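You operate a simulated robot arm through the tools that you are given. There is no shell and no other tool.

You run a simulated robot arm. Do the job below in one go: nothing can be reset, and whatever is moved stays where it is left.

## Task
Brush the crumbs off the chair seat and foam the stain off the blue pad.
Fine: seat brush for the crumbs, cloth pad with foam from the tub for the stain; both go back. Set down upright: cloth pad. What is to be rubbed or washed off counts as gone when no trace of it is left.

The check looks at the end state, three seconds after you hand in, the way a careful person would. Anything else that was tipped, shoved, dropped, spilled or broken makes it a failure. Flat cloth is picked up by pressing the open fingertips on it (5 to 10 N) and closing them slowly along it; thin cloth reads only 2 to 8 mm in the jaws.

## Robot
A 6-joint arm with a two-finger gripper, fixed in place. Base frame: the origin is on the floor under the middle of its stand, x ahead of it, y to its left, z up; the work surface is at about z = 0.78. Units: m, rad, N and s.
It reaches about 1.298 m from its shoulder. Its first joint turns from -2.601 to 2.601 rad. Payload 1.57 kg.
Tool frame: the origin (TCP) lies between the finger pads and is the grasp point; the fingertips stand 0.021 m ahead of it; z points along the fingers, y is the line along which they close. The gripper opens to 0.07 m; its body begins 0.05 m behind the TCP.
Orientation is that of the tool frame in the base frame, as [roll, pitch, yaw] about the fixed x, y, z axes, in that order (R = Rz(yaw) Ry(pitch) Rx(roll)). With the fingers straight down and closing along the base's y, the tool's x points along the base's -x, its y along +y and its z along -z.

## Interface
- The arm moves only by the tool drive_tool. Its argument "steps" is a list of rows, each a list of 7 numbers: the shift along the base's x, y, z in m, then the turn, a rotation vector about the base's x, y, z in rad, then the finger opening in m, from 0 to 0.07. In form: [[x, y, z, rx, ry, rz, jaw], ...]. A call has 1 to 20 rows; each row shifts and turns the commanded pose from where the row before left it. Rows are played at 5 a second. More than 0.05 m and 0.15 rad between two rows, or a gripper value outside its range, and nothing of the call is played. Where a pose cannot be reached the arm comes as near as it can. A force on the tool above 40 N (or 10 N above the force at the start of the call, whichever is more), or a blocked arm, ends the call early, and 0.2 s more pass. The fingers move at their own pace (about 0.0648 m/s each) and stop on an object; they squeeze with about 26 N. The grip force told is the motor's: it shows also when the fingers shut on nothing. Time passes only in rows, and 0.2 s behind the last, so rows that do not move let the fingers close. It gives the time, the measured TCP pose, the force on the tool (base axes), the opening and the grip force at its end, in the units of the frame above (readings bear some noise), with the torque about the TCP (base axes, N m) and any sound that the robot's microphone picked up, and new pictures: "views" is both (left out), scene, wrist or none.
- Cameras (640 x 400 px; columns grow to the right, rows downward): "scene" is fixed at [0.2208, -0.5077, 1.5263]; the picture's right is [0.73, -0.68, 0.00], its down [-0.45, -0.48, -0.75] and it looks along [0.52, 0.55, -0.66] (base axes); focal length 324 px, centre (320, 200). "wrist" rides on the gripper at [0.079, 0.004, -0.081] in the tool frame; the picture's right is [-0.05, 1.00, 0.00], its down [-0.67, -0.04, -0.74] and it looks along [-0.74, -0.04, 0.67] (tool axes); focal length 256 px, centre (320, 200). There is no depth. A picture from a camera that has moved, and an enlarged one, comes with that camera's place and axes in the base frame and with its lens. The place of the scene camera against the robot may be out by one fixed shift of up to 0.018 m in any direction.
- raise_lower(by): slides the trunk up (or, below 0, down) by that many m; the arm rides with it, the base frame stays. It gives what a move gives, with no picture.
- enlarge(camera, box): a new picture of the part [left, top, right, bottom] of that camera's present view, enlarged. No time passes.
- sign_off(): hands the job in; it is judged then, once.

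Places have to be worked out from the pictures, the camera data and where the tool is seen. Open the gripper and draw the arm clear of the work before you hand the job in, unless the task says otherwise.

The tools are called after "Request:" by a JSON object that holds its "fn" and its "kwargs". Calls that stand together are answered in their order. drive_tool: Moves the arm, as the interface text tells. Its arguments: {"type":"object","properties":{"steps":{"type":"array"},"views":{"type":"string","enum":["both","scene","wrist","none"]}},"required":["steps"]} The other tools are called the same way: raise_lower (by) moves the trunk up or down; enlarge (camera, box) takes an enlarged picture of a part of a camera's view; sign_off () hands the job in.

At the start:

```text
time_s: 0.0
eef_pos: [0.6112, 0.4427, 1.1192]
orientation: [3.141, 0.003, 3.14]
wrist_force: [-0.3, 0.0, 0.0]
ft_torque: [-0.04, 0.02, -0.01]
width: 0.07
grip_force: 0.1
trunk travel left (down, up): [-0.799, 0.171]
```

scene: 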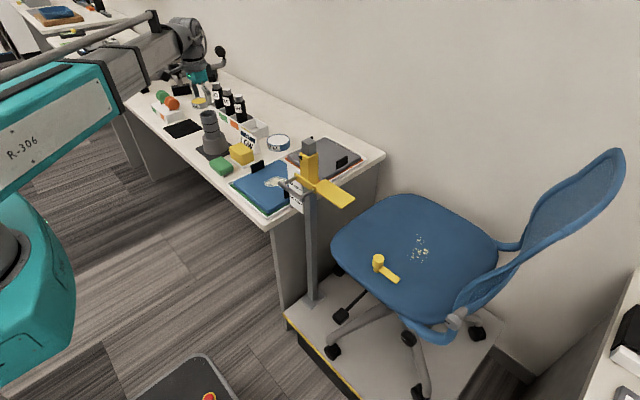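
wrist: 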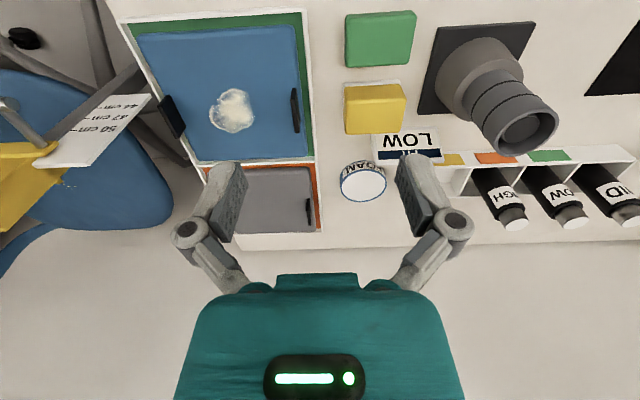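

I begin by looking closely at both views, to sort out the objects: pads, tub, brush, chair and labels.

Request:
{"fn": "enlarge", "kwargs": {"camera": "scene", "box": [140, 70, 400, 230]}}

Request:
{"fn": "enlarge", "kwargs": {"camera": "scene", "box": [280, 140, 640, 400]}}

Request:
{"fn": "enlarge", "kwargs": {"camera": "wrist", "box": [320, 0, 640, 240]}}

Request:
{"fn": "enlarge", "kwargs": {"camera": "wrist", "box": [0, 0, 330, 250]}}

```text
2.46 times, centred on (270, 150) of scene
camera zoom: at [0.2208, -0.5077, 1.5263], right [0.73, -0.68, 0.0], down [-0.45, -0.48, -0.75], along [0.52, 0.55, -0.66], focal length 797 px, centre (443, 323)
```

zoom: 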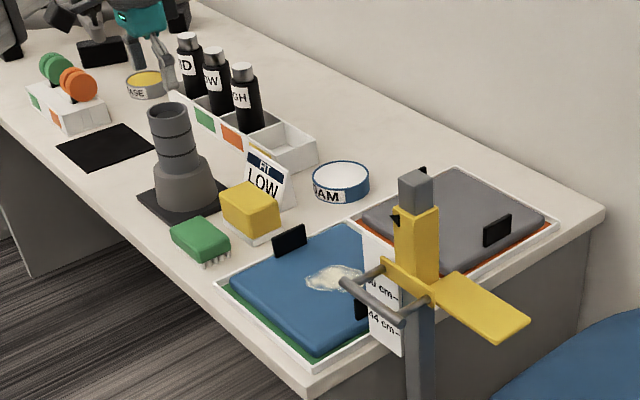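

```text
1.54 times, centred on (460, 270) of scene
camera zoom: at [0.2208, -0.5077, 1.5263], right [0.73, -0.68, 0.0], down [-0.45, -0.48, -0.75], along [0.52, 0.55, -0.66], focal length 498 px, centre (105, 92)
```

zoom: 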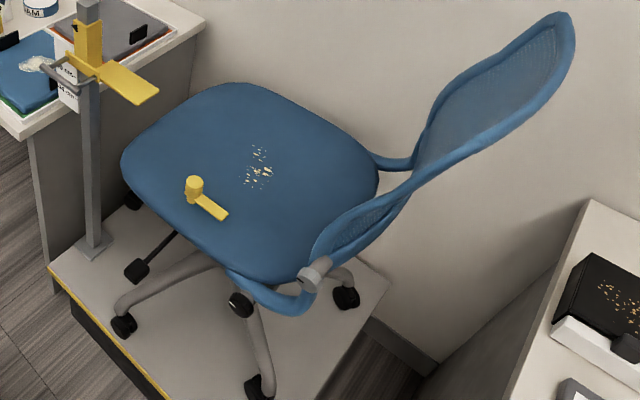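

```text
1.67 times, centred on (480, 120) of wrist
camera zoom: at [0.5294, 0.4466, 1.1989], right [0.05, 1.0, 0.0], down [0.67, -0.04, 0.75], along [0.74, -0.04, -0.67], focal length 427 px, centre (53, 333)
```

zoom: 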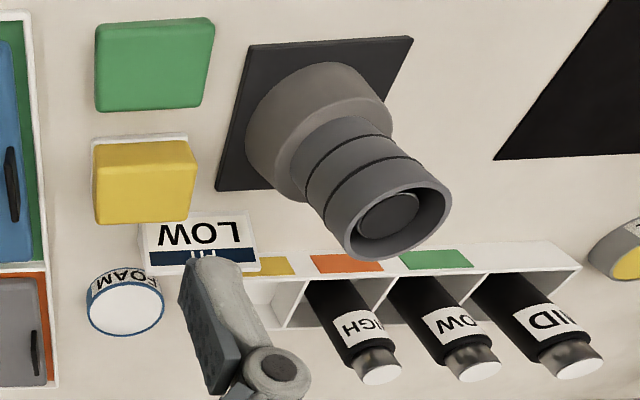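

```text
1.60 times, centred on (165, 125) of wrist
camera zoom: at [0.5294, 0.4466, 1.1989], right [0.05, 1.0, 0.0], down [0.67, -0.04, 0.75], along [0.74, -0.04, -0.67], focal length 410 px, centre (568, 320)
```

zoom: 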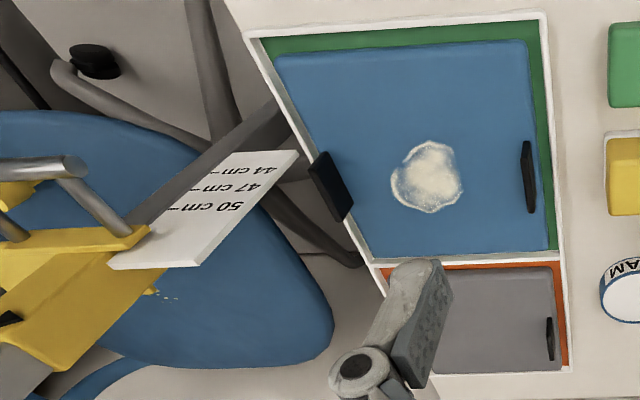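

I look closer at the yellow item on the seat, the green bristled block, the yellow block and the tub before choosing the tools.

Request:
{"fn": "enlarge", "kwargs": {"camera": "scene", "box": [340, 220, 460, 300]}}

Request:
{"fn": "enlarge", "kwargs": {"camera": "scene", "box": [190, 100, 310, 180]}}

Request:
{"fn": "enlarge", "kwargs": {"camera": "wrist", "box": [330, 0, 450, 80]}}

Request:
{"fn": "enlarge", "kwargs": {"camera": "scene", "box": [270, 120, 390, 200]}}

Request:
{"fn": "enlarge", "kwargs": {"camera": "scene", "box": [0, 0, 240, 150]}}

Request:
{"fn": "enlarge", "kwargs": {"camera": "scene", "box": [150, 300, 270, 400]}}

```text
5.00 times, centred on (400, 260) of scene
camera zoom: at [0.2208, -0.5077, 1.5263], right [0.73, -0.68, 0.0], down [-0.45, -0.48, -0.75], along [0.52, 0.55, -0.66], focal length 1618 px, centre (-80, -100)
```

zoom: 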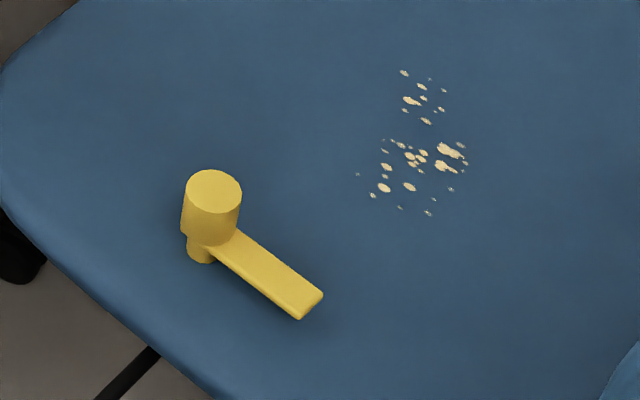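

```text
5.00 times, centred on (250, 140) of scene
camera zoom: at [0.2208, -0.5077, 1.5263], right [0.73, -0.68, 0.0], down [-0.45, -0.48, -0.75], along [0.52, 0.55, -0.66], focal length 1618 px, centre (670, 500)
```

zoom: 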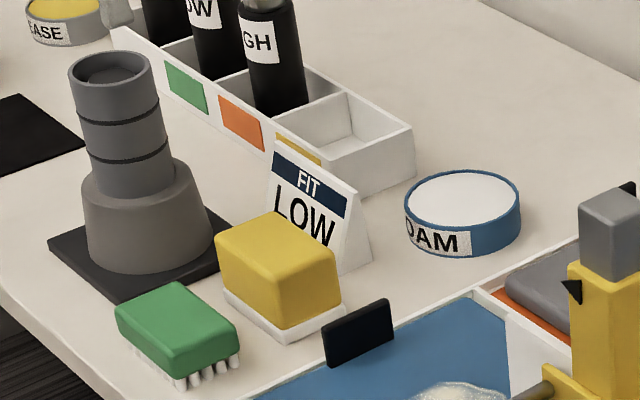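

```text
5.00 times, centred on (390, 40) of wrist
camera zoom: at [0.5294, 0.4466, 1.1989], right [0.05, 1.0, 0.0], down [0.67, -0.04, 0.75], along [0.74, -0.04, -0.67], focal length 1280 px, centre (-30, 1000)
```

zoom: 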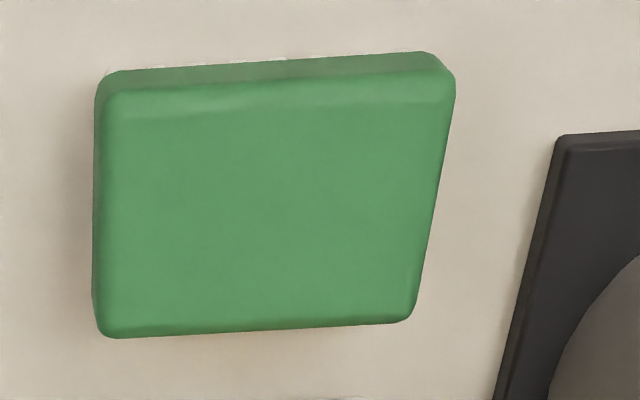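

```text
5.00 times, centred on (330, 160) of scene
camera zoom: at [0.2208, -0.5077, 1.5263], right [0.73, -0.68, 0.0], down [-0.45, -0.48, -0.75], along [0.52, 0.55, -0.66], focal length 1618 px, centre (270, 400)
```

zoom: 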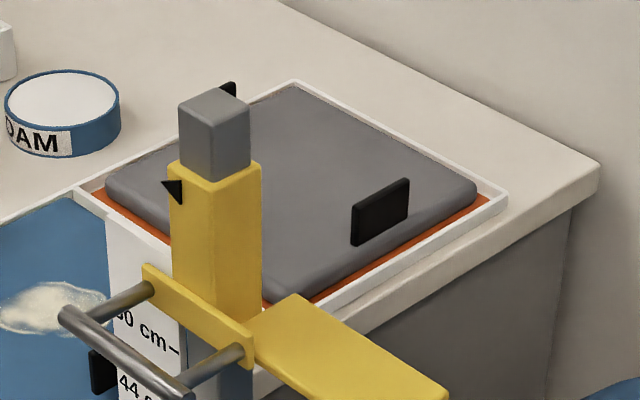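

```text
2.67 times, centred on (120, 75) of scene
camera zoom: at [0.2208, -0.5077, 1.5263], right [0.73, -0.68, 0.0], down [-0.45, -0.48, -0.75], along [0.52, 0.55, -0.66], focal length 863 px, centre (853, 533)
```

zoom: 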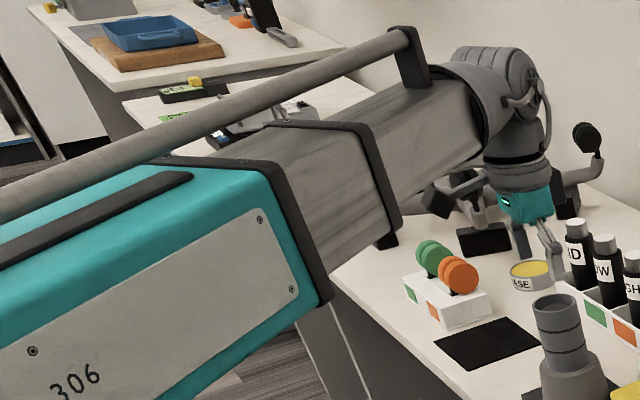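

```text
4.00 times, centred on (210, 350) of scene
camera zoom: at [0.2208, -0.5077, 1.5263], right [0.73, -0.68, 0.0], down [-0.45, -0.48, -0.75], along [0.52, 0.55, -0.66], focal length 1294 px, centre (760, -400)
```

zoom: 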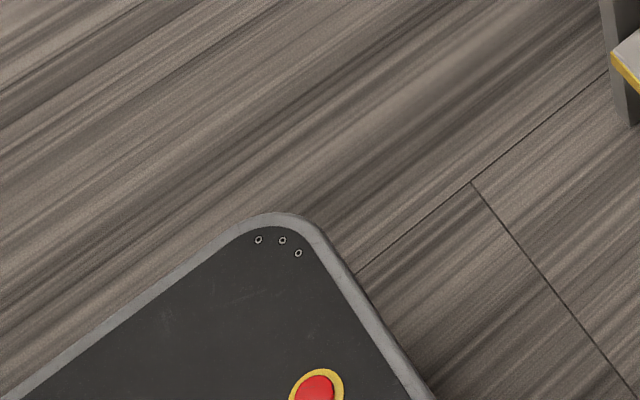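

The green bristled block is the seat brush, the yellow block in the small white tray the cloth pad, and the blue-rimmed tub is the foam. The brush looks to be around (0.642, 0.517), about 0.055 wide along x and 0.08 along y. I turn the tool a quarter turn so that it closes along x, hold it above the brush, and look again.

Request:
{"fn": "drive_tool", "kwargs": {"steps": [[0.003, 0.007, -0.008, 0, 0, 0.1428, 0.07], [0.003, 0.007, -0.008, 0, 0, 0.1428, 0.07], [0.003, 0.007, -0.008, 0, 0, 0.1428, 0.07], [0.003, 0.007, -0.008, 0, 0, 0.1428, 0.07], [0.003, 0.007, -0.008, 0, 0, 0.1428, 0.07], [0.003, 0.007, -0.008, 0, 0, 0.1428, 0.07], [0.003, 0.007, -0.008, 0, 0, 0.1428, 0.07], [0.003, 0.007, -0.008, 0, 0, 0.1428, 0.07], [0.003, 0.007, -0.008, 0, 0, 0.1428, 0.07], [0.003, 0.007, -0.008, 0, 0, 0.1428, 0.07], [0.001, 0.004, -0.008, 0, 0, 0.1428, 0.07], [0, 0, 0, 0, 0, 0, 0.07]]}}

```text
time_s: 2.6
eef_pos: [0.6416, 0.5175, 1.1175]
orientation: [-3.141, 0.002, -1.57]
wrist_force: [-0.5, -0.6, 0.1]
ft_torque: [0.03, 0.0, 0.0]
width: 0.0702
grip_force: 0.0
out of reach, approached as far as the arm can: row 1, 2, 3, 4, 5, 6, 7, 8, 9, 10, 11
trunk travel left (down, up): [-0.799, 0.171]
camera wrist: at [0.6358, 0.4374, 1.1989], right [-1.0, 0.05, 0.0], down [0.04, 0.67, 0.75], along [0.04, 0.74, -0.67], focal length 256 px, centre (320, 200)
```

scene: 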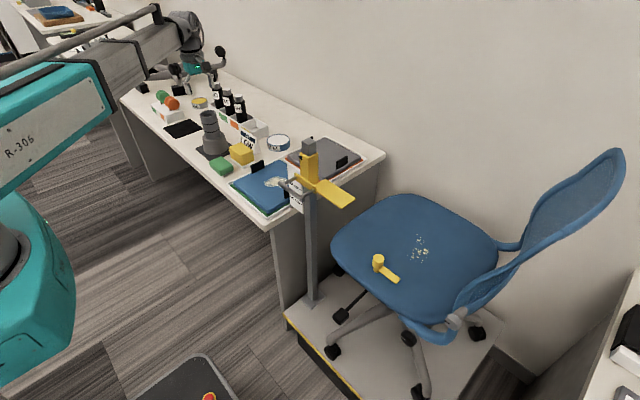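
wrist: 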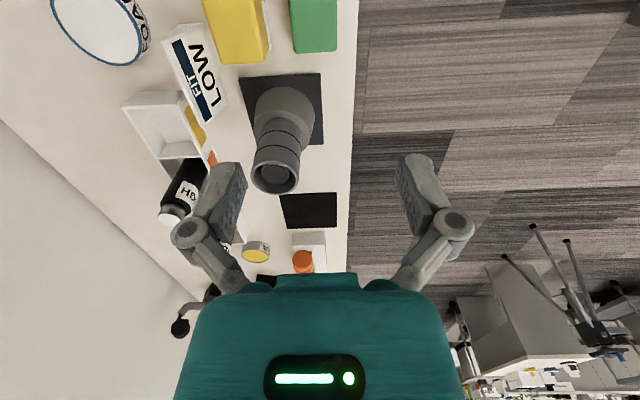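

The measured z stayed at 1.1175 although 1.03 was asked, so the arm cannot go lower with the trunk this high. I lower the trunk 0.15 m, which still leaves the fingers clear of everything at about z = 0.95, then check the pictures.

Request:
{"fn": "raise_lower", "kwargs": {"by": -0.15}}

```text
time_s: 4.3
eef_pos: [0.6415, 0.517, 0.9681]
orientation: [-3.141, 0.002, -1.572]
wrist_force: [0.1, 0.1, 0.7]
ft_torque: [0.02, -0.04, 0.03]
width: 0.07
grip_force: 0.1
trunk travel left (down, up): [-0.649, 0.321]
```

The trunk went down and the TCP is now at z = 0.968. I hold the pose for one row to get pictures and see whether the command is still trying to go lower.

Request:
{"fn": "drive_tool", "kwargs": {"steps": [[0, 0, 0, 0, 0, 0, 0.07]]}}

```text
time_s: 4.8
eef_pos: [0.6415, 0.5176, 0.9677]
orientation: [3.141, 0.002, -1.574]
wrist_force: [-0.7, -0.7, 0.1]
ft_torque: [0.02, 0.0, -0.02]
width: 0.0702
grip_force: 0.1
trunk travel left (down, up): [-0.649, 0.321]
camera wrist: at [0.6356, 0.4374, 1.0489], right [-1.0, 0.05, 0.0], down [0.04, 0.67, 0.75], along [0.04, 0.74, -0.67], focal length 256 px, centre (320, 200)
```

scene: 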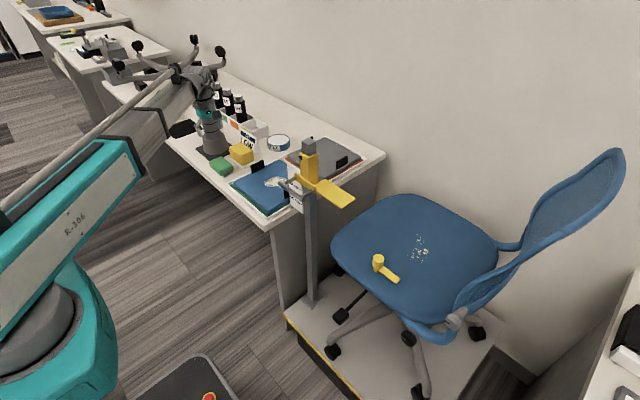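
wrist: 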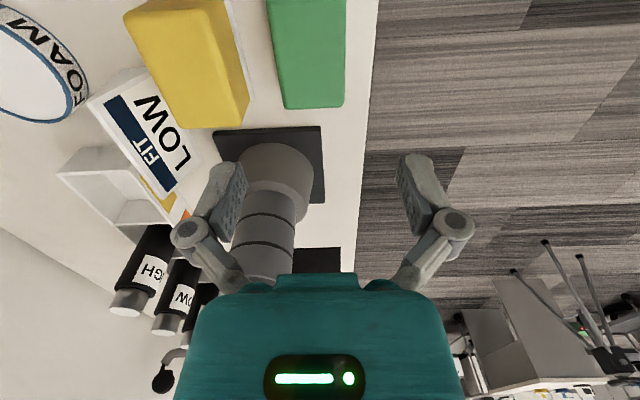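

The brush shows in the wrist view at about x 0.62–0.674, so its centre is near (0.646, 0.516). I try a small 0.03 m descent with the arm to see whether it can move down from here.

Request:
{"fn": "drive_tool", "kwargs": {"steps": [[0.002, 0, -0.01, 0, 0, 0, 0.07], [0.002, 0, -0.01, 0, 0, 0, 0.07], [0, 0, -0.01, 0, 0, 0, 0.07], [0, 0, 0, 0, 0, 0, 0.07]], "views": "none"}}

```text
time_s: 5.8
eef_pos: [0.6461, 0.518, 0.9687]
orientation: [3.14, 0.001, -1.573]
wrist_force: [0.0, -0.6, -0.6]
ft_torque: [-0.03, 0.0, 0.01]
width: 0.07
grip_force: 0.1
out of reach, approached as far as the arm can: row 1, 2, 3
trunk travel left (down, up): [-0.649, 0.321]
```

The arm itself is at its lower limit here. I lift it 0.25 m first and then lower the trunk 0.35 m, so that it ends higher in its own range.

Request:
{"fn": "drive_tool", "kwargs": {"steps": [[0, 0, 0.03, 0, 0, 0, 0.07], [0, 0, 0.03, 0, 0, 0, 0.07], [0, 0, 0.03, 0, 0, 0, 0.07], [0, 0, 0.03, 0, 0, 0, 0.07], [0, 0, 0.03, 0, 0, 0, 0.07], [0, 0, 0.03, 0, 0, 0, 0.07], [0, 0, 0.03, 0, 0, 0, 0.07], [0, 0, 0.03, 0, 0, 0, 0.07], [0, 0, 0.01, 0, 0, 0, 0.07], [0, 0, 0, 0, 0, 0, 0.07]], "views": "scene"}}

```text
time_s: 8.0
eef_pos: [0.6463, 0.5165, 0.9686]
orientation: [3.139, 0.001, -1.574]
wrist_force: [1.3, 0.4, -1.1]
ft_torque: [-0.03, 0.01, -0.01]
width: 0.0701
grip_force: 0.0
out of reach, approached as far as the arm can: row 1, 2, 3, 4, 5, 6, 7, 8, 9
trunk travel left (down, up): [-0.649, 0.321]
```

scene: 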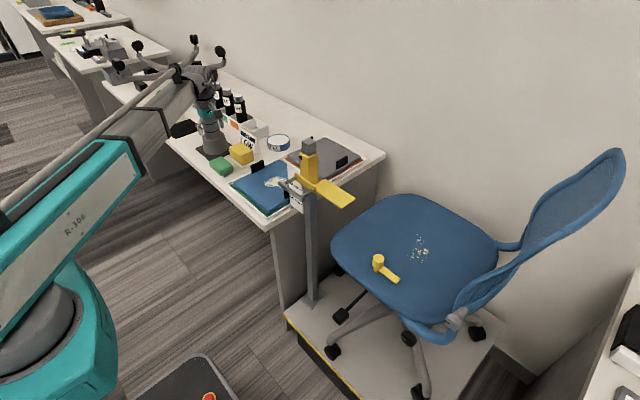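

The arm keeps its height whatever I ask in z, but follows x, y and yaw. It seems built to move in a plane, so height has to come from the trunk. I lower the trunk 0.07 m, still above the brush, and look at the alignment.

Request:
{"fn": "raise_lower", "kwargs": {"by": -0.07}}

Request:
{"fn": "drive_tool", "kwargs": {"steps": [[0, 0, 0, 0, 0, 0, 0.07]], "views": "both"}}

Request:
{"fn": "enlarge", "kwargs": {"camera": "wrist", "box": [180, 0, 440, 240]}}

```text
time_s: 9.0
eef_pos: [0.6468, 0.5173, 0.898]
orientation: [-3.14, 0.001, -1.572]
wrist_force: [0.9, 0.5, 0.1]
ft_torque: [0.02, -0.02, -0.03]
width: 0.0701
grip_force: 0.1
trunk travel left (down, up): [-0.579, 0.391]
```

```text
time_s: 9.4
eef_pos: [0.6456, 0.519, 0.8978]
orientation: [-3.14, 0.001, -1.572]
wrist_force: [-0.8, -0.4, -0.5]
ft_torque: [-0.02, 0.01, -0.01]
width: 0.0702
grip_force: 0.1
trunk travel left (down, up): [-0.579, 0.391]
camera wrist: at [0.64, 0.438, 0.9789], right [-1.0, 0.05, 0.0], down [0.04, 0.67, 0.75], along [0.04, 0.74, -0.67], focal length 256 px, centre (320, 200)
```

scene: 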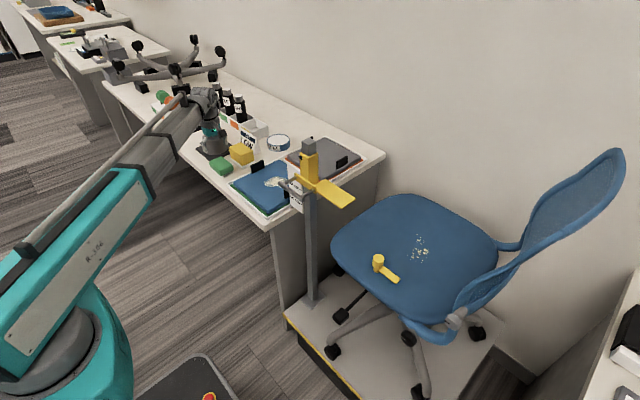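
wrist: 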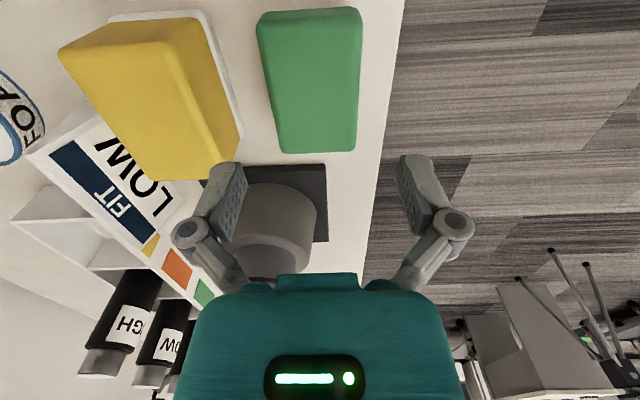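

```text
1.67 times, centred on (310, 120) of wrist
camera zoom: at [0.64, 0.438, 0.9789], right [-1.0, 0.05, 0.0], down [0.04, 0.67, 0.75], along [0.04, 0.74, -0.67], focal length 427 px, centre (337, 333)
```

zoom: 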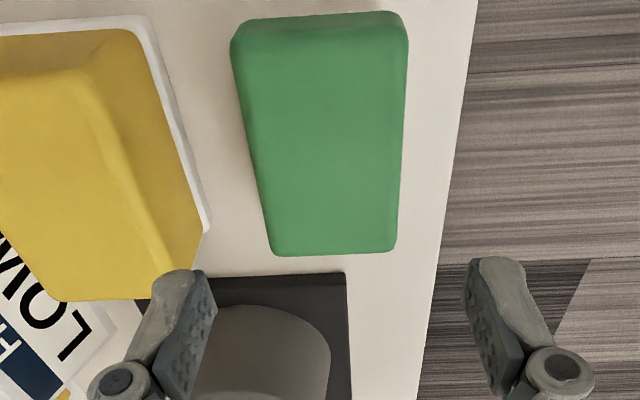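

The brush centre works out at about (0.647, 0.514) with its top near z = 0.823, and the tray edge next to it at x ≈ 0.71, so the open fingers fit. I shift 4 mm toward −y and lower in two goes, checking force.

Request:
{"fn": "drive_tool", "kwargs": {"steps": [[0.001, -0.004, 0, 0, 0, 0, 0.07], [0, 0, 0, 0, 0, 0, 0.07]], "views": "none"}}

Request:
{"fn": "raise_lower", "kwargs": {"by": -0.055}}

Request:
{"fn": "drive_tool", "kwargs": {"steps": [[0, 0, 0, 0, 0, 0, 0.07]], "views": "both"}}

```text
time_s: 10.0
eef_pos: [0.6475, 0.5122, 0.8983]
orientation: [3.141, 0.001, -1.572]
wrist_force: [0.2, -0.2, 0.2]
ft_torque: [-0.01, -0.02, 0.02]
width: 0.0698
grip_force: 0.1
trunk travel left (down, up): [-0.579, 0.391]
```

```text
time_s: 11.0
eef_pos: [0.6473, 0.514, 0.8434]
orientation: [3.14, 0.001, -1.573]
wrist_force: [0.6, 0.2, 0.5]
ft_torque: [-0.01, 0.02, 0.02]
width: 0.0701
grip_force: 0.2
trunk travel left (down, up): [-0.524, 0.446]
```

```text
time_s: 11.4
eef_pos: [0.6474, 0.5142, 0.843]
orientation: [-3.141, 0.002, -1.572]
wrist_force: [-0.2, -0.4, 0.7]
ft_torque: [0.01, -0.02, 0.0]
width: 0.0698
grip_force: 0.1
trunk travel left (down, up): [-0.524, 0.446]
camera wrist: at [0.6407, 0.4338, 0.9239], right [-1.0, 0.05, 0.0], down [0.04, 0.67, 0.75], along [0.04, 0.74, -0.67], focal length 256 px, centre (320, 200)
```

scene: 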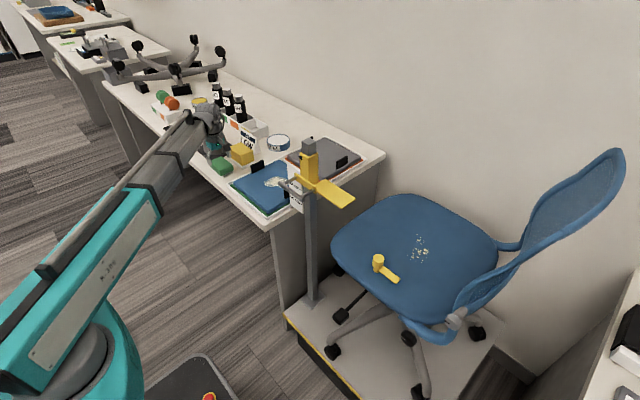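
wrist: 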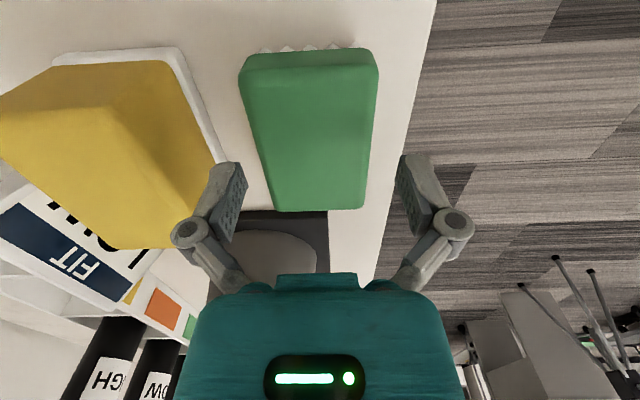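

The brush sits centred between the fingers (x about 0.619–0.676 against the TCP at 0.6474). I lower another 0.028 m to z ≈ 0.815 and close on it.

Request:
{"fn": "raise_lower", "kwargs": {"by": -0.028}}

Request:
{"fn": "drive_tool", "kwargs": {"steps": [[0, 0, 0, 0, 0, 0, 0.06], [0, 0, 0, 0, 0, 0, 0.05], [0, 0, 0, 0, 0, 0, 0.045], [0, 0, 0, 0, 0, 0, 0.045]], "views": "both"}}

```text
time_s: 12.1
eef_pos: [0.6461, 0.5141, 0.8152]
orientation: [3.141, 0.002, -1.572]
wrist_force: [-0.5, -0.4, -0.1]
ft_torque: [0.02, 0.02, 0.01]
width: 0.07
grip_force: 0.0
trunk travel left (down, up): [-0.496, 0.474]
```

```text
time_s: 13.1
eef_pos: [0.6459, 0.5129, 0.8152]
orientation: [3.141, 0.002, -1.573]
wrist_force: [0.6, 0.6, 5.1]
ft_torque: [-0.02, -0.03, 0.03]
width: 0.0593
grip_force: 25.7
trunk travel left (down, up): [-0.496, 0.474]
camera wrist: at [0.6405, 0.4337, 0.8961], right [-1.0, 0.05, 0.0], down [0.04, 0.67, 0.75], along [0.04, 0.74, -0.67], focal length 256 px, centre (320, 200)
```

scene: 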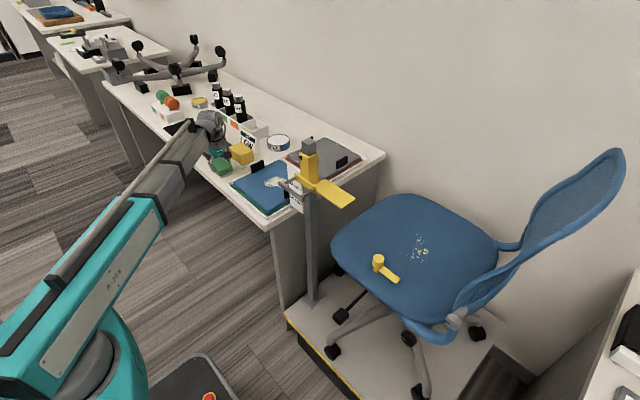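
wrist: 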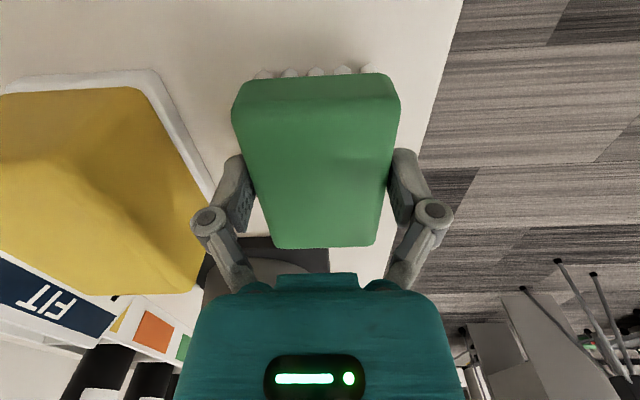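

The brush is held: the jaws stopped at 59 mm with 25.7 N, at TCP (0.646, 0.513, 0.815), which I note as its home. I lift it well above the height gauge, whose top I put near z = 1.05.

Request:
{"fn": "raise_lower", "kwargs": {"by": 0.06}}

Request:
{"fn": "raise_lower", "kwargs": {"by": 0.36}}

Request:
{"fn": "drive_tool", "kwargs": {"steps": [[0, 0, 0, 0, 0, 0, 0.045]], "views": "both"}}

```text
time_s: 14.1
eef_pos: [0.6469, 0.5136, 0.875]
orientation: [-3.141, 0.004, -1.572]
wrist_force: [-0.7, 0.7, -0.2]
ft_torque: [0.0, 0.0, -0.01]
width: 0.0592
grip_force: 26.5
trunk travel left (down, up): [-0.556, 0.414]
```

```text
time_s: 17.6
eef_pos: [0.6472, 0.5137, 1.2342]
orientation: [-3.141, 0.002, -1.573]
wrist_force: [0.2, 0.2, -1.4]
ft_torque: [-0.01, -0.01, -0.02]
width: 0.0594
grip_force: 25.8
trunk travel left (down, up): [-0.916, 0.054]
```

```text
time_s: 18.0
eef_pos: [0.6469, 0.513, 1.2345]
orientation: [-3.14, 0.002, -1.571]
wrist_force: [0.1, 1.2, -1.5]
ft_torque: [-0.02, -0.03, -0.01]
width: 0.0595
grip_force: 25.6
trunk travel left (down, up): [-0.916, 0.054]
camera wrist: at [0.6408, 0.4339, 1.3158], right [-1.0, 0.05, 0.0], down [0.04, 0.67, 0.75], along [0.04, 0.74, -0.67], focal length 256 px, centre (320, 200)
```

scene: 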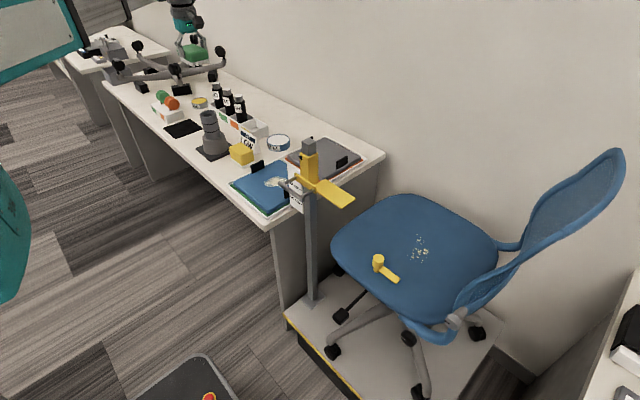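
wrist: 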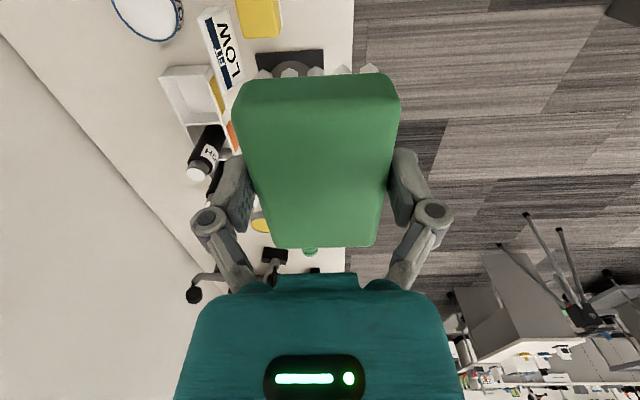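

The brush hangs well between the fingers. I now carry it high over the gauge to about (0.80, −0.23), turning the tool back so the camera sits on the robot's side, and look down on the seat.

Request:
{"fn": "drive_tool", "kwargs": {"steps": [[0.0096, -0.0464, 0, 0, 0, -0.098, 0.045], [0.0096, -0.0464, 0, 0, 0, -0.098, 0.045], [0.0096, -0.0464, 0, 0, 0, -0.098, 0.045], [0.0096, -0.0464, 0, 0, 0, -0.098, 0.045], [0.0096, -0.0464, 0, 0, 0, -0.098, 0.045], [0.0096, -0.0464, 0, 0, 0, -0.098, 0.045], [0.0096, -0.0464, 0, 0, 0, -0.098, 0.045], [0.0096, -0.0464, 0, 0, 0, -0.098, 0.045], [0.0096, -0.0464, 0, 0, 0, -0.098, 0.045], [0.0096, -0.0464, 0, 0, 0, -0.098, 0.045], [0.0096, -0.0464, 0, 0, 0, -0.098, 0.045], [0.0096, -0.0464, 0, 0, 0, -0.098, 0.045], [0.0096, -0.0464, 0, 0, 0, -0.098, 0.045], [0.0096, -0.0464, 0, 0, 0, -0.098, 0.045], [0.0096, -0.0464, 0, 0, 0, -0.098, 0.045], [0.0096, -0.0464, 0, 0, 0, -0.098, 0.045], [0, 0, 0, 0, 0, 0, 0.045]], "views": "both"}}

```text
time_s: 21.6
eef_pos: [0.8002, -0.2309, 1.2349]
orientation: [-3.141, 0.002, -3.14]
wrist_force: [-0.5, -0.4, -0.6]
ft_torque: [0.02, 0.01, -0.02]
width: 0.0593
grip_force: 26.2
trunk travel left (down, up): [-0.916, 0.054]
camera wrist: at [0.7196, -0.2276, 1.3159], right [0.05, 1.0, 0.0], down [0.67, -0.03, 0.75], along [0.74, -0.04, -0.67], focal length 256 px, centre (320, 200)
```

scene: 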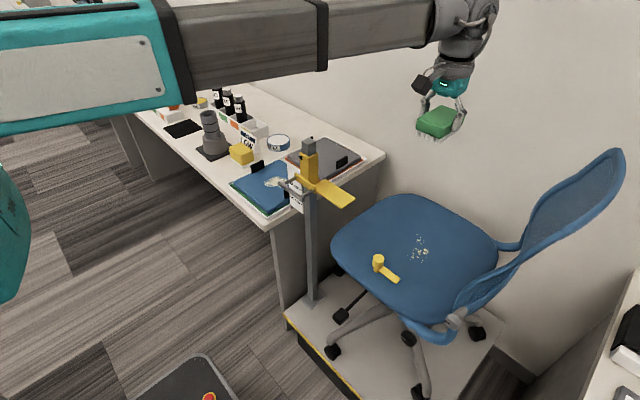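
wrist: 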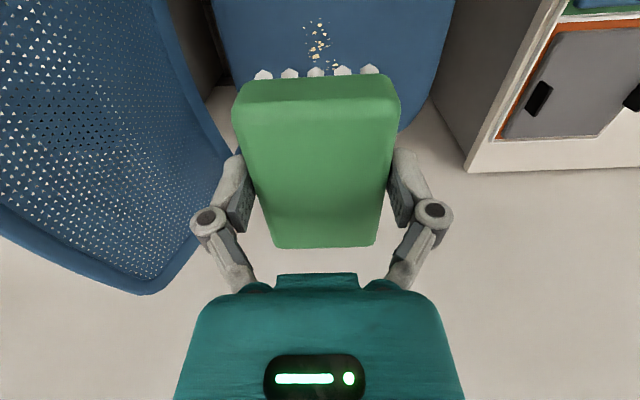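

The crumbs lie around (0.88, −0.243) on the seat, whose top I put at z ≈ 0.75–0.78. The yellow knob is at the near edge, the backrest is at y < −0.43, and the gauge is at y ≈ 0.09. I check here whether the arm can change height or tilt at all, with a small up and down move in free air.

Request:
{"fn": "drive_tool", "kwargs": {"steps": [[0, 0, -0.02, 0, 0, 0, 0.045], [0, 0, -0.02, 0, 0, 0, 0.045], [0, 0, 0, 0, 0, 0, 0.045]], "views": "none"}}

Request:
{"fn": "drive_tool", "kwargs": {"steps": [[0, 0, 0, 0, 0.05, 0, 0.045], [0, 0, 0, 0, 0, 0, 0.045], [0, 0, 0, 0, 0, 0, 0.045]], "views": "none"}}

```text
time_s: 22.4
eef_pos: [0.8015, -0.2315, 1.2338]
orientation: [3.142, 0.001, -3.138]
wrist_force: [-0.2, -0.6, -1.5]
ft_torque: [0.01, 0.01, 0.01]
width: 0.0594
grip_force: 26.5
out of reach, approached as far as the arm can: row 1, 2
trunk travel left (down, up): [-0.916, 0.054]
```

```text
time_s: 23.2
eef_pos: [0.801, -0.2313, 1.2347]
orientation: [-3.142, -0.049, -3.138]
wrist_force: [-0.4, -0.1, -0.8]
ft_torque: [-0.03, -0.02, -0.01]
width: 0.0594
grip_force: 26.0
trunk travel left (down, up): [-0.916, 0.054]
```

Tilting works but height does not, so the trunk will set the height. I undo the tilt and pull back 0.12 m to see the yellow knob at the near edge of the seat before landing the brush.

Request:
{"fn": "drive_tool", "kwargs": {"steps": [[-0.03, 0, 0, 0, -0.05, 0, 0.045], [-0.03, 0, 0, 0, 0, 0, 0.045], [-0.03, 0, 0, 0, 0, 0, 0.045], [-0.03, 0, 0, 0, 0, 0, 0.045], [0, 0, 0, 0, 0, 0, 0.045]], "views": "wrist"}}

Request:
{"fn": "enlarge", "kwargs": {"camera": "wrist", "box": [220, 0, 420, 120]}}

```text
time_s: 24.4
eef_pos: [0.6815, -0.2281, 1.2343]
orientation: [3.141, 0.001, -3.136]
wrist_force: [0.4, 0.2, -0.8]
ft_torque: [0.02, 0.02, 0.0]
width: 0.0592
grip_force: 26.2
trunk travel left (down, up): [-0.916, 0.054]
camera wrist: at [0.601, -0.2251, 1.3157], right [0.05, 1.0, 0.0], down [0.67, -0.03, 0.75], along [0.74, -0.04, -0.67], focal length 256 px, centre (320, 200)
```

wrist: 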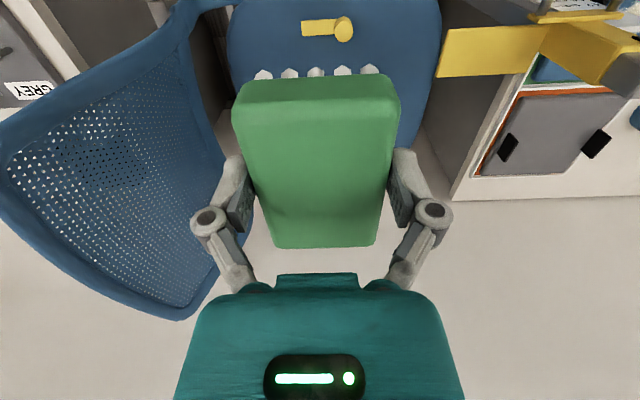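

```text
3.20 times, centred on (320, 60) of wrist
camera zoom: at [0.601, -0.2251, 1.3157], right [0.05, 1.0, 0.0], down [0.67, -0.03, 0.75], along [0.74, -0.04, -0.67], focal length 819 px, centre (320, 648)
```

zoom: 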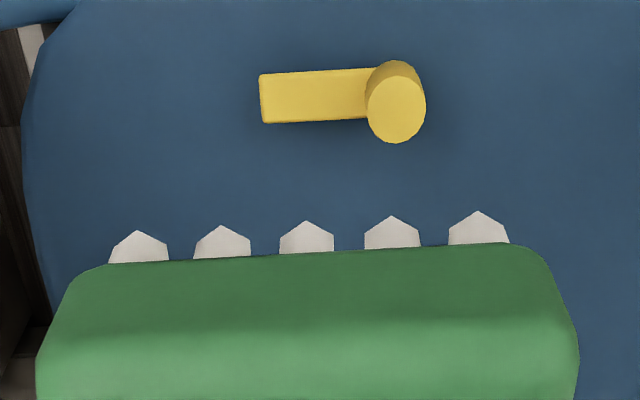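

The yellow knob and its paddle stand on the seat at x ≤ 0.75, y −0.27 to −0.175, with the top near z = 0.817, so the brush must land at x ≥ 0.80 and sweep away from it, toward +x. The crumbs span about x 0.835–0.94, y −0.27 to −0.20. I turn the tool so the brush's long side lies along y and come over (0.812, −0.235).

Request:
{"fn": "drive_tool", "kwargs": {"steps": [[0.012, 0, 0, 0, 0, -0.1428, 0.045], [0.012, 0, 0, 0, 0, -0.1428, 0.045], [0.012, 0, 0, 0, 0, -0.1428, 0.045], [0.012, -0.001, 0, 0, 0, -0.1428, 0.045], [0.012, -0.001, 0, 0, 0, -0.1428, 0.045], [0.012, -0.001, 0, 0, 0, -0.1428, 0.045], [0.012, -0.001, 0, 0, 0, -0.1428, 0.045], [0.012, -0.001, 0, 0, 0, -0.1428, 0.045], [0.012, -0.001, 0, 0, 0, -0.1428, 0.045], [0.012, -0.001, 0, 0, 0, -0.1428, 0.045], [0.0105, 0, 0, 0, 0, -0.1428, 0.045], [0, 0, 0, 0, 0, 0, 0.045]], "views": "both"}}

```text
time_s: 27.0
eef_pos: [0.8131, -0.2366, 1.2351]
orientation: [3.14, 0.003, 1.573]
wrist_force: [0.8, 1.2, -1.2]
ft_torque: [-0.02, -0.01, -0.01]
width: 0.0592
grip_force: 26.3
trunk travel left (down, up): [-0.916, 0.054]
camera wrist: at [0.8146, -0.1576, 1.3158], right [1.0, -0.05, 0.0], down [-0.03, -0.67, 0.75], along [-0.04, -0.74, -0.67], focal length 256 px, centre (320, 200)
```

scene: 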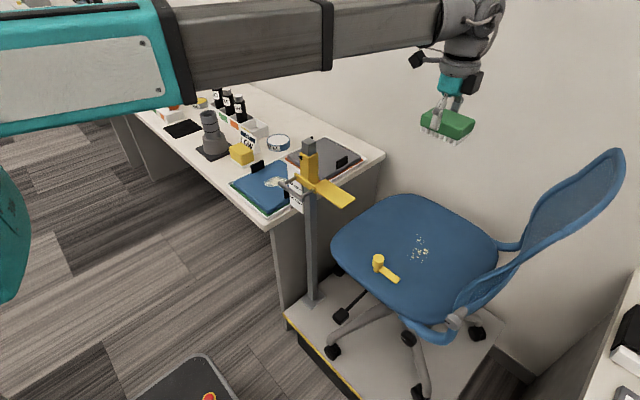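
wrist: 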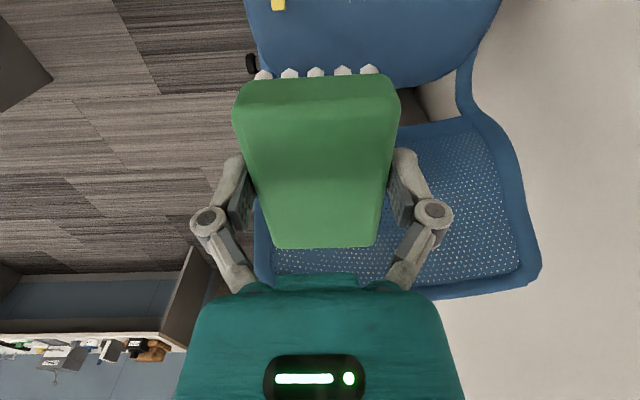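

The tool is turned, over (0.813, −0.237), and the arm's line stays about 9 cm clear of the gauge blade at low height. I lower the trunk 0.36 m, which should leave the bristles some 6 cm above the seat, and look.

Request:
{"fn": "raise_lower", "kwargs": {"by": -0.36}}

Request:
{"fn": "drive_tool", "kwargs": {"steps": [[0, 0, 0, 0, 0, 0, 0.045]], "views": "both"}}

Request:
{"fn": "enlarge", "kwargs": {"camera": "scene", "box": [330, 160, 530, 290]}}

```text
time_s: 30.5
eef_pos: [0.8134, -0.237, 0.8752]
orientation: [3.14, 0.001, 1.575]
wrist_force: [-0.6, 0.3, -1.1]
ft_torque: [0.04, 0.01, 0.0]
width: 0.0592
grip_force: 26.7
trunk travel left (down, up): [-0.556, 0.414]
```

```text
time_s: 30.9
eef_pos: [0.8122, -0.2368, 0.8753]
orientation: [3.14, -0.001, 1.576]
wrist_force: [0.1, 0.7, -1.3]
ft_torque: [0.01, -0.01, 0.03]
width: 0.0594
grip_force: 26.3
trunk travel left (down, up): [-0.556, 0.414]
camera wrist: at [0.8145, -0.1576, 0.9558], right [1.0, -0.05, 0.0], down [-0.03, -0.67, 0.75], along [-0.04, -0.74, -0.67], focal length 256 px, centre (320, 200)
```

scene: 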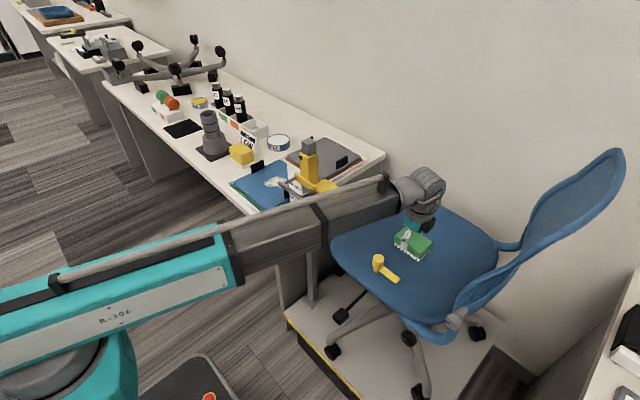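
wrist: 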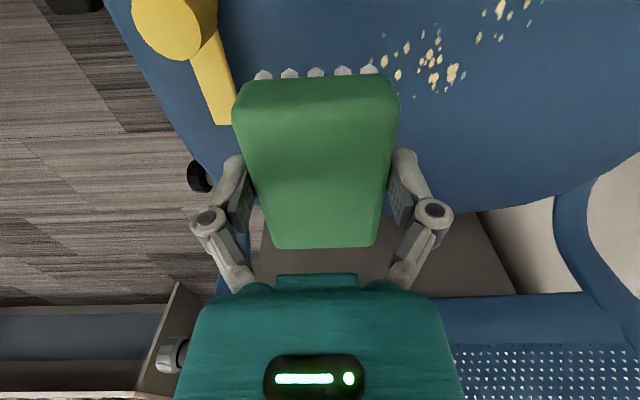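

```text
3.08 times, centred on (430, 225) of scene
camera zoom: at [0.2208, -0.5077, 1.5263], right [0.73, -0.68, 0.0], down [-0.45, -0.48, -0.75], along [0.52, 0.55, -0.66], focal length 996 px, centre (-18, 123)
```

zoom: 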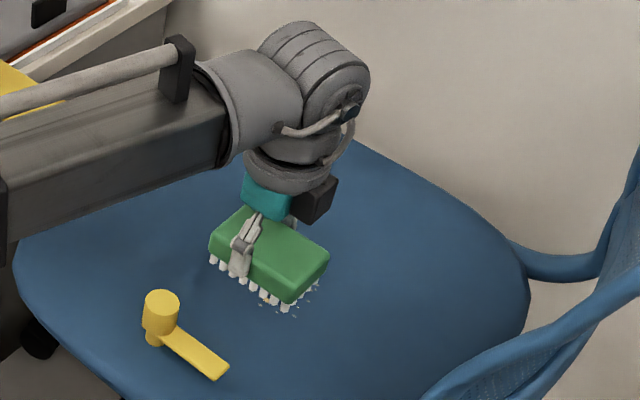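

The crumbs show at about x 0.845–0.94, y −0.255 to −0.18, and the paddle edge at x ≈ 0.753, about 17 mm from the near finger. I lower in small steps to find contact with the seat.

Request:
{"fn": "raise_lower", "kwargs": {"by": -0.04}}

Request:
{"fn": "raise_lower", "kwargs": {"by": -0.012}}

Request:
{"fn": "drive_tool", "kwargs": {"steps": [[0, 0, 0, 0, 0, 0, 0.045]], "views": "both"}}

Request:
{"fn": "enlarge", "kwargs": {"camera": "scene", "box": [330, 160, 530, 290]}}

```text
time_s: 31.8
eef_pos: [0.8117, -0.2375, 0.835]
orientation: [3.141, 0.003, 1.573]
wrist_force: [0.0, 0.0, -0.3]
ft_torque: [0.03, 0.01, -0.02]
width: 0.0594
grip_force: 25.6
trunk travel left (down, up): [-0.516, 0.454]
```

```text
time_s: 32.4
eef_pos: [0.8128, -0.2371, 0.8234]
orientation: [3.141, 0.004, 1.573]
wrist_force: [-0.9, -0.1, -1.0]
ft_torque: [0.02, 0.0, -0.01]
width: 0.0594
grip_force: 26.0
trunk travel left (down, up): [-0.504, 0.466]
```

```text
time_s: 32.8
eef_pos: [0.8123, -0.2358, 0.8235]
orientation: [-3.14, 0.003, 1.575]
wrist_force: [-0.1, -0.6, -0.6]
ft_torque: [0.0, 0.0, 0.03]
width: 0.0588
grip_force: 26.0
trunk travel left (down, up): [-0.504, 0.466]
camera wrist: at [0.8144, -0.1576, 0.9038], right [1.0, -0.05, 0.0], down [-0.03, -0.67, 0.75], along [-0.04, -0.74, -0.67], focal length 256 px, centre (320, 200)
```

scene: 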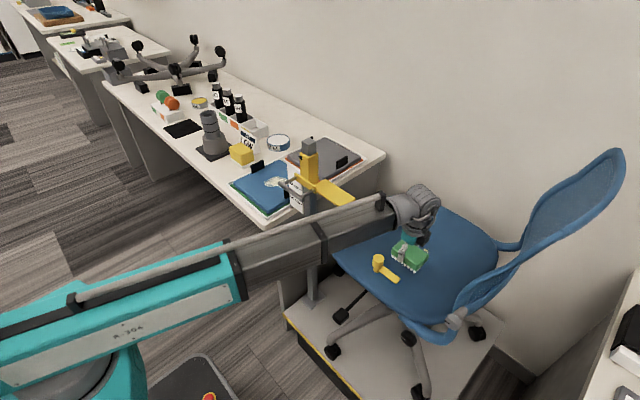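
wrist: 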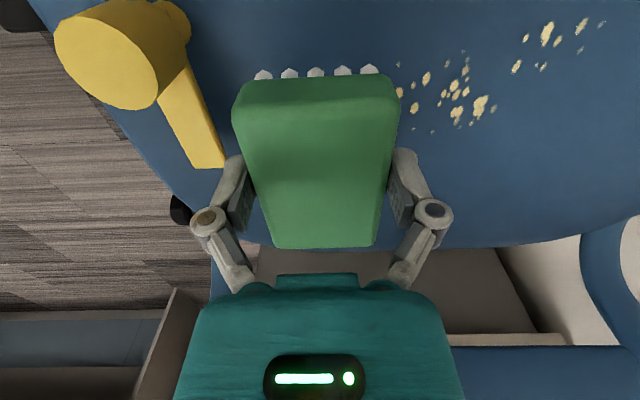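

```text
3.08 times, centred on (430, 225) of scene
camera zoom: at [0.2208, -0.5077, 1.5263], right [0.73, -0.68, 0.0], down [-0.45, -0.48, -0.75], along [0.52, 0.55, -0.66], focal length 996 px, centre (-18, 123)
```

zoom: 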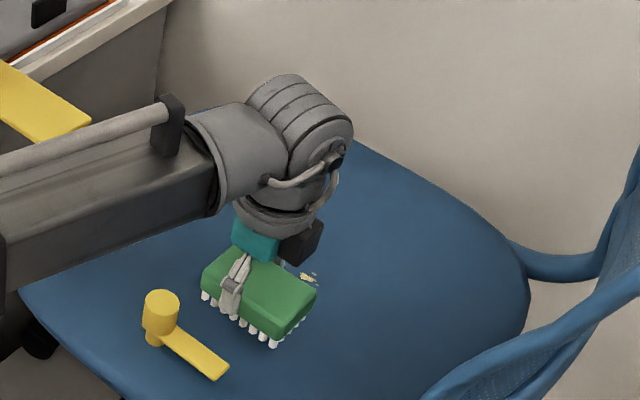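

Triangulating the largest crumb from two heights puts the seat top at z ≈ 0.753 and the crumbs within x 0.855–0.957, y −0.258 to −0.195. Contact should come at TCP z ≈ 0.788, so I go down to about 0.795 and then by 3 mm steps.

Request:
{"fn": "raise_lower", "kwargs": {"by": -0.028}}

Request:
{"fn": "raise_lower", "kwargs": {"by": -0.004}}

Request:
{"fn": "raise_lower", "kwargs": {"by": -0.003}}

```text
time_s: 33.5
eef_pos: [0.8114, -0.2369, 0.7948]
orientation: [-3.141, 0.0, 1.575]
wrist_force: [-0.4, 0.5, 0.3]
ft_torque: [0.04, -0.01, 0.0]
width: 0.0593
grip_force: 25.9
trunk travel left (down, up): [-0.476, 0.494]
```

```text
time_s: 34.0
eef_pos: [0.8118, -0.2362, 0.7907]
orientation: [3.141, 0.002, 1.574]
wrist_force: [0.8, 1.0, -0.9]
ft_torque: [0.02, 0.02, -0.01]
width: 0.0593
grip_force: 25.8
trunk travel left (down, up): [-0.472, 0.498]
```

```text
time_s: 34.5
eef_pos: [0.8131, -0.2355, 0.7874]
orientation: [3.141, 0.003, 1.572]
wrist_force: [0.1, -0.5, -1.0]
ft_torque: [0.02, 0.0, 0.01]
width: 0.0591
grip_force: 26.1
trunk travel left (down, up): [-0.469, 0.501]
```

No contact yet at 0.787. I go on down in 3 mm steps, watching the vertical force.

Request:
{"fn": "raise_lower", "kwargs": {"by": -0.003}}

Request:
{"fn": "raise_lower", "kwargs": {"by": -0.003}}

Request:
{"fn": "drive_tool", "kwargs": {"steps": [[0, 0, 0, 0, 0, 0, 0.045]], "views": "both"}}

Request:
{"fn": "enlarge", "kwargs": {"camera": "scene", "box": [360, 200, 480, 290]}}

```text
time_s: 35.0
eef_pos: [0.8131, -0.2354, 0.7863]
orientation: [3.14, 0.001, 1.573]
wrist_force: [1.1, 1.0, -0.3]
ft_torque: [0.03, 0.0, 0.01]
width: 0.0596
grip_force: 26.4
trunk travel left (down, up): [-0.466, 0.504]
```

```text
time_s: 35.6
eef_pos: [0.8119, -0.2361, 0.7819]
orientation: [3.14, 0.003, 1.574]
wrist_force: [1.2, 0.1, 5.7]
ft_torque: [0.02, 0.03, 0.02]
width: 0.0594
grip_force: 25.9
trunk travel left (down, up): [-0.463, 0.507]
```

```text
time_s: 36.0
eef_pos: [0.812, -0.237, 0.7834]
orientation: [3.139, 0.002, 1.574]
wrist_force: [1.9, -0.7, 7.8]
ft_torque: [-0.01, 0.0, 0.0]
width: 0.0595
grip_force: 25.8
trunk travel left (down, up): [-0.463, 0.507]
camera wrist: at [0.8141, -0.1576, 0.8633], right [1.0, -0.05, 0.0], down [-0.03, -0.67, 0.75], along [-0.04, -0.74, -0.67], focal length 256 px, centre (320, 200)
```

scene: 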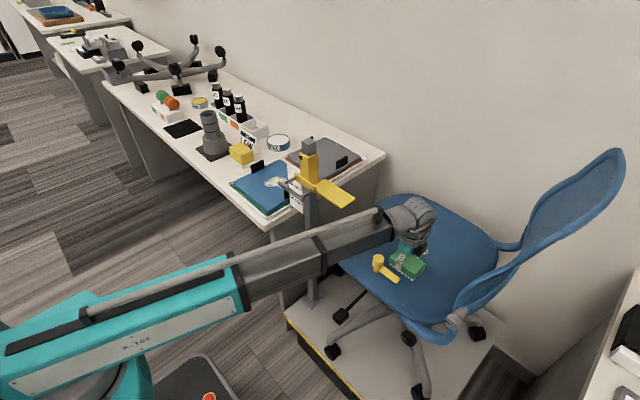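
wrist: 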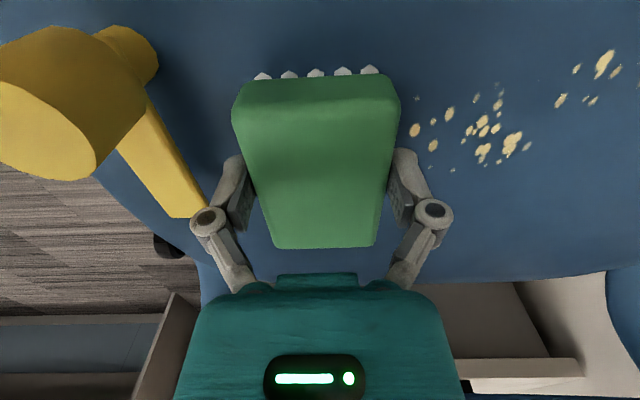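

```text
4.44 times, centred on (420, 245) of scene
camera zoom: at [0.2208, -0.5077, 1.5263], right [0.73, -0.68, 0.0], down [-0.45, -0.48, -0.75], along [0.52, 0.55, -0.66], focal length 1438 px, centre (-124, 0)
```

zoom: 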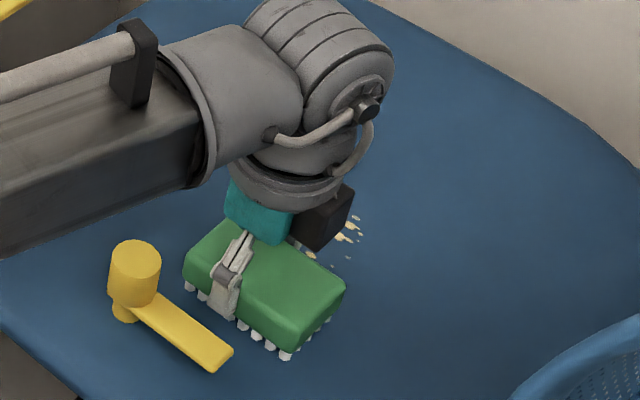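

Contact: about 7 N at TCP z = 0.783, so the seat is at z ≈ 0.749. I now sweep toward +x for the first 0.10 m and see what the crumbs do.

Request:
{"fn": "drive_tool", "kwargs": {"steps": [[0.02, 0, 0, 0, 0, 0, 0.045], [0.02, 0, 0, 0, 0, 0, 0.045], [0.02, 0, 0, 0, 0, 0, 0.045], [0.02, 0, 0, 0, 0, 0, 0.045], [0.02, 0, 0, 0, 0, 0, 0.045]], "views": "both"}}

Request:
{"fn": "enlarge", "kwargs": {"camera": "wrist", "box": [200, 0, 640, 275]}}

```text
time_s: 37.2
eef_pos: [0.9124, -0.2374, 0.7821]
orientation: [3.139, 0.003, 1.575]
wrist_force: [0.1, 0.0, 4.8]
ft_torque: [-0.05, 0.11, 0.01]
width: 0.0593
grip_force: 26.1
trunk travel left (down, up): [-0.463, 0.507]
camera wrist: at [0.9142, -0.1573, 0.8633], right [1.0, -0.05, 0.0], down [-0.03, -0.67, 0.75], along [-0.04, -0.74, -0.67], focal length 256 px, centre (320, 200)
```

scene: 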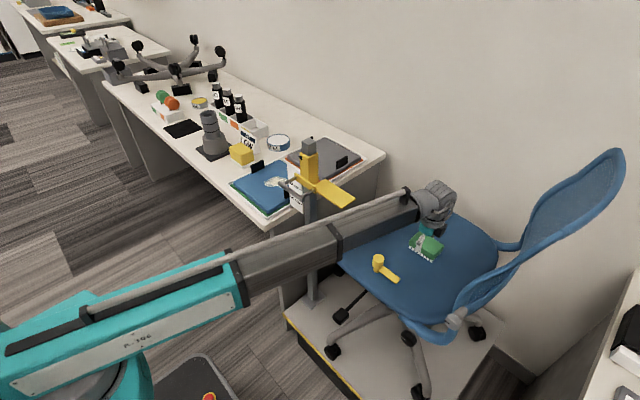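
wrist: 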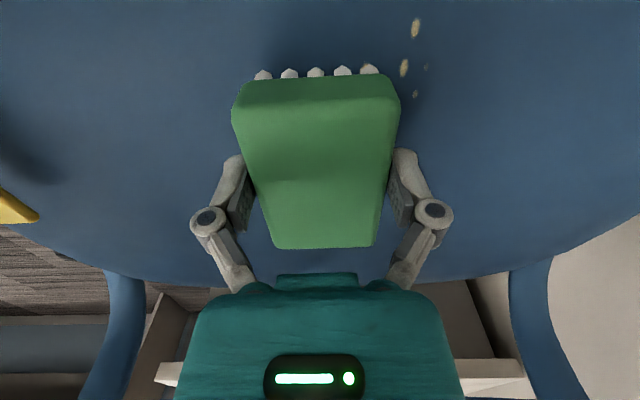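

```text
1.45 times, centred on (420, 138) of wrist
camera zoom: at [0.9142, -0.1573, 0.8633], right [1.0, -0.05, 0.0], down [-0.03, -0.67, 0.75], along [-0.04, -0.74, -0.67], focal length 372 px, centre (174, 291)
```

zoom: 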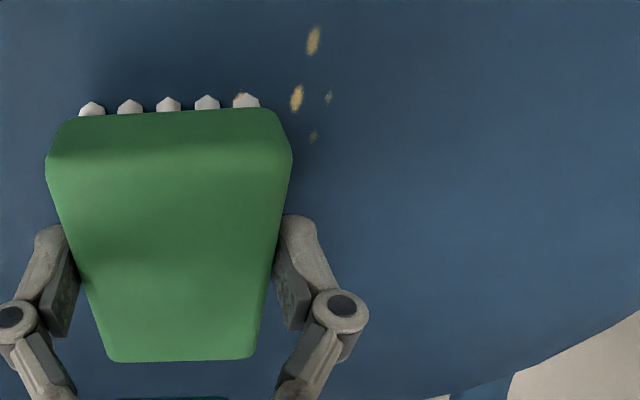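

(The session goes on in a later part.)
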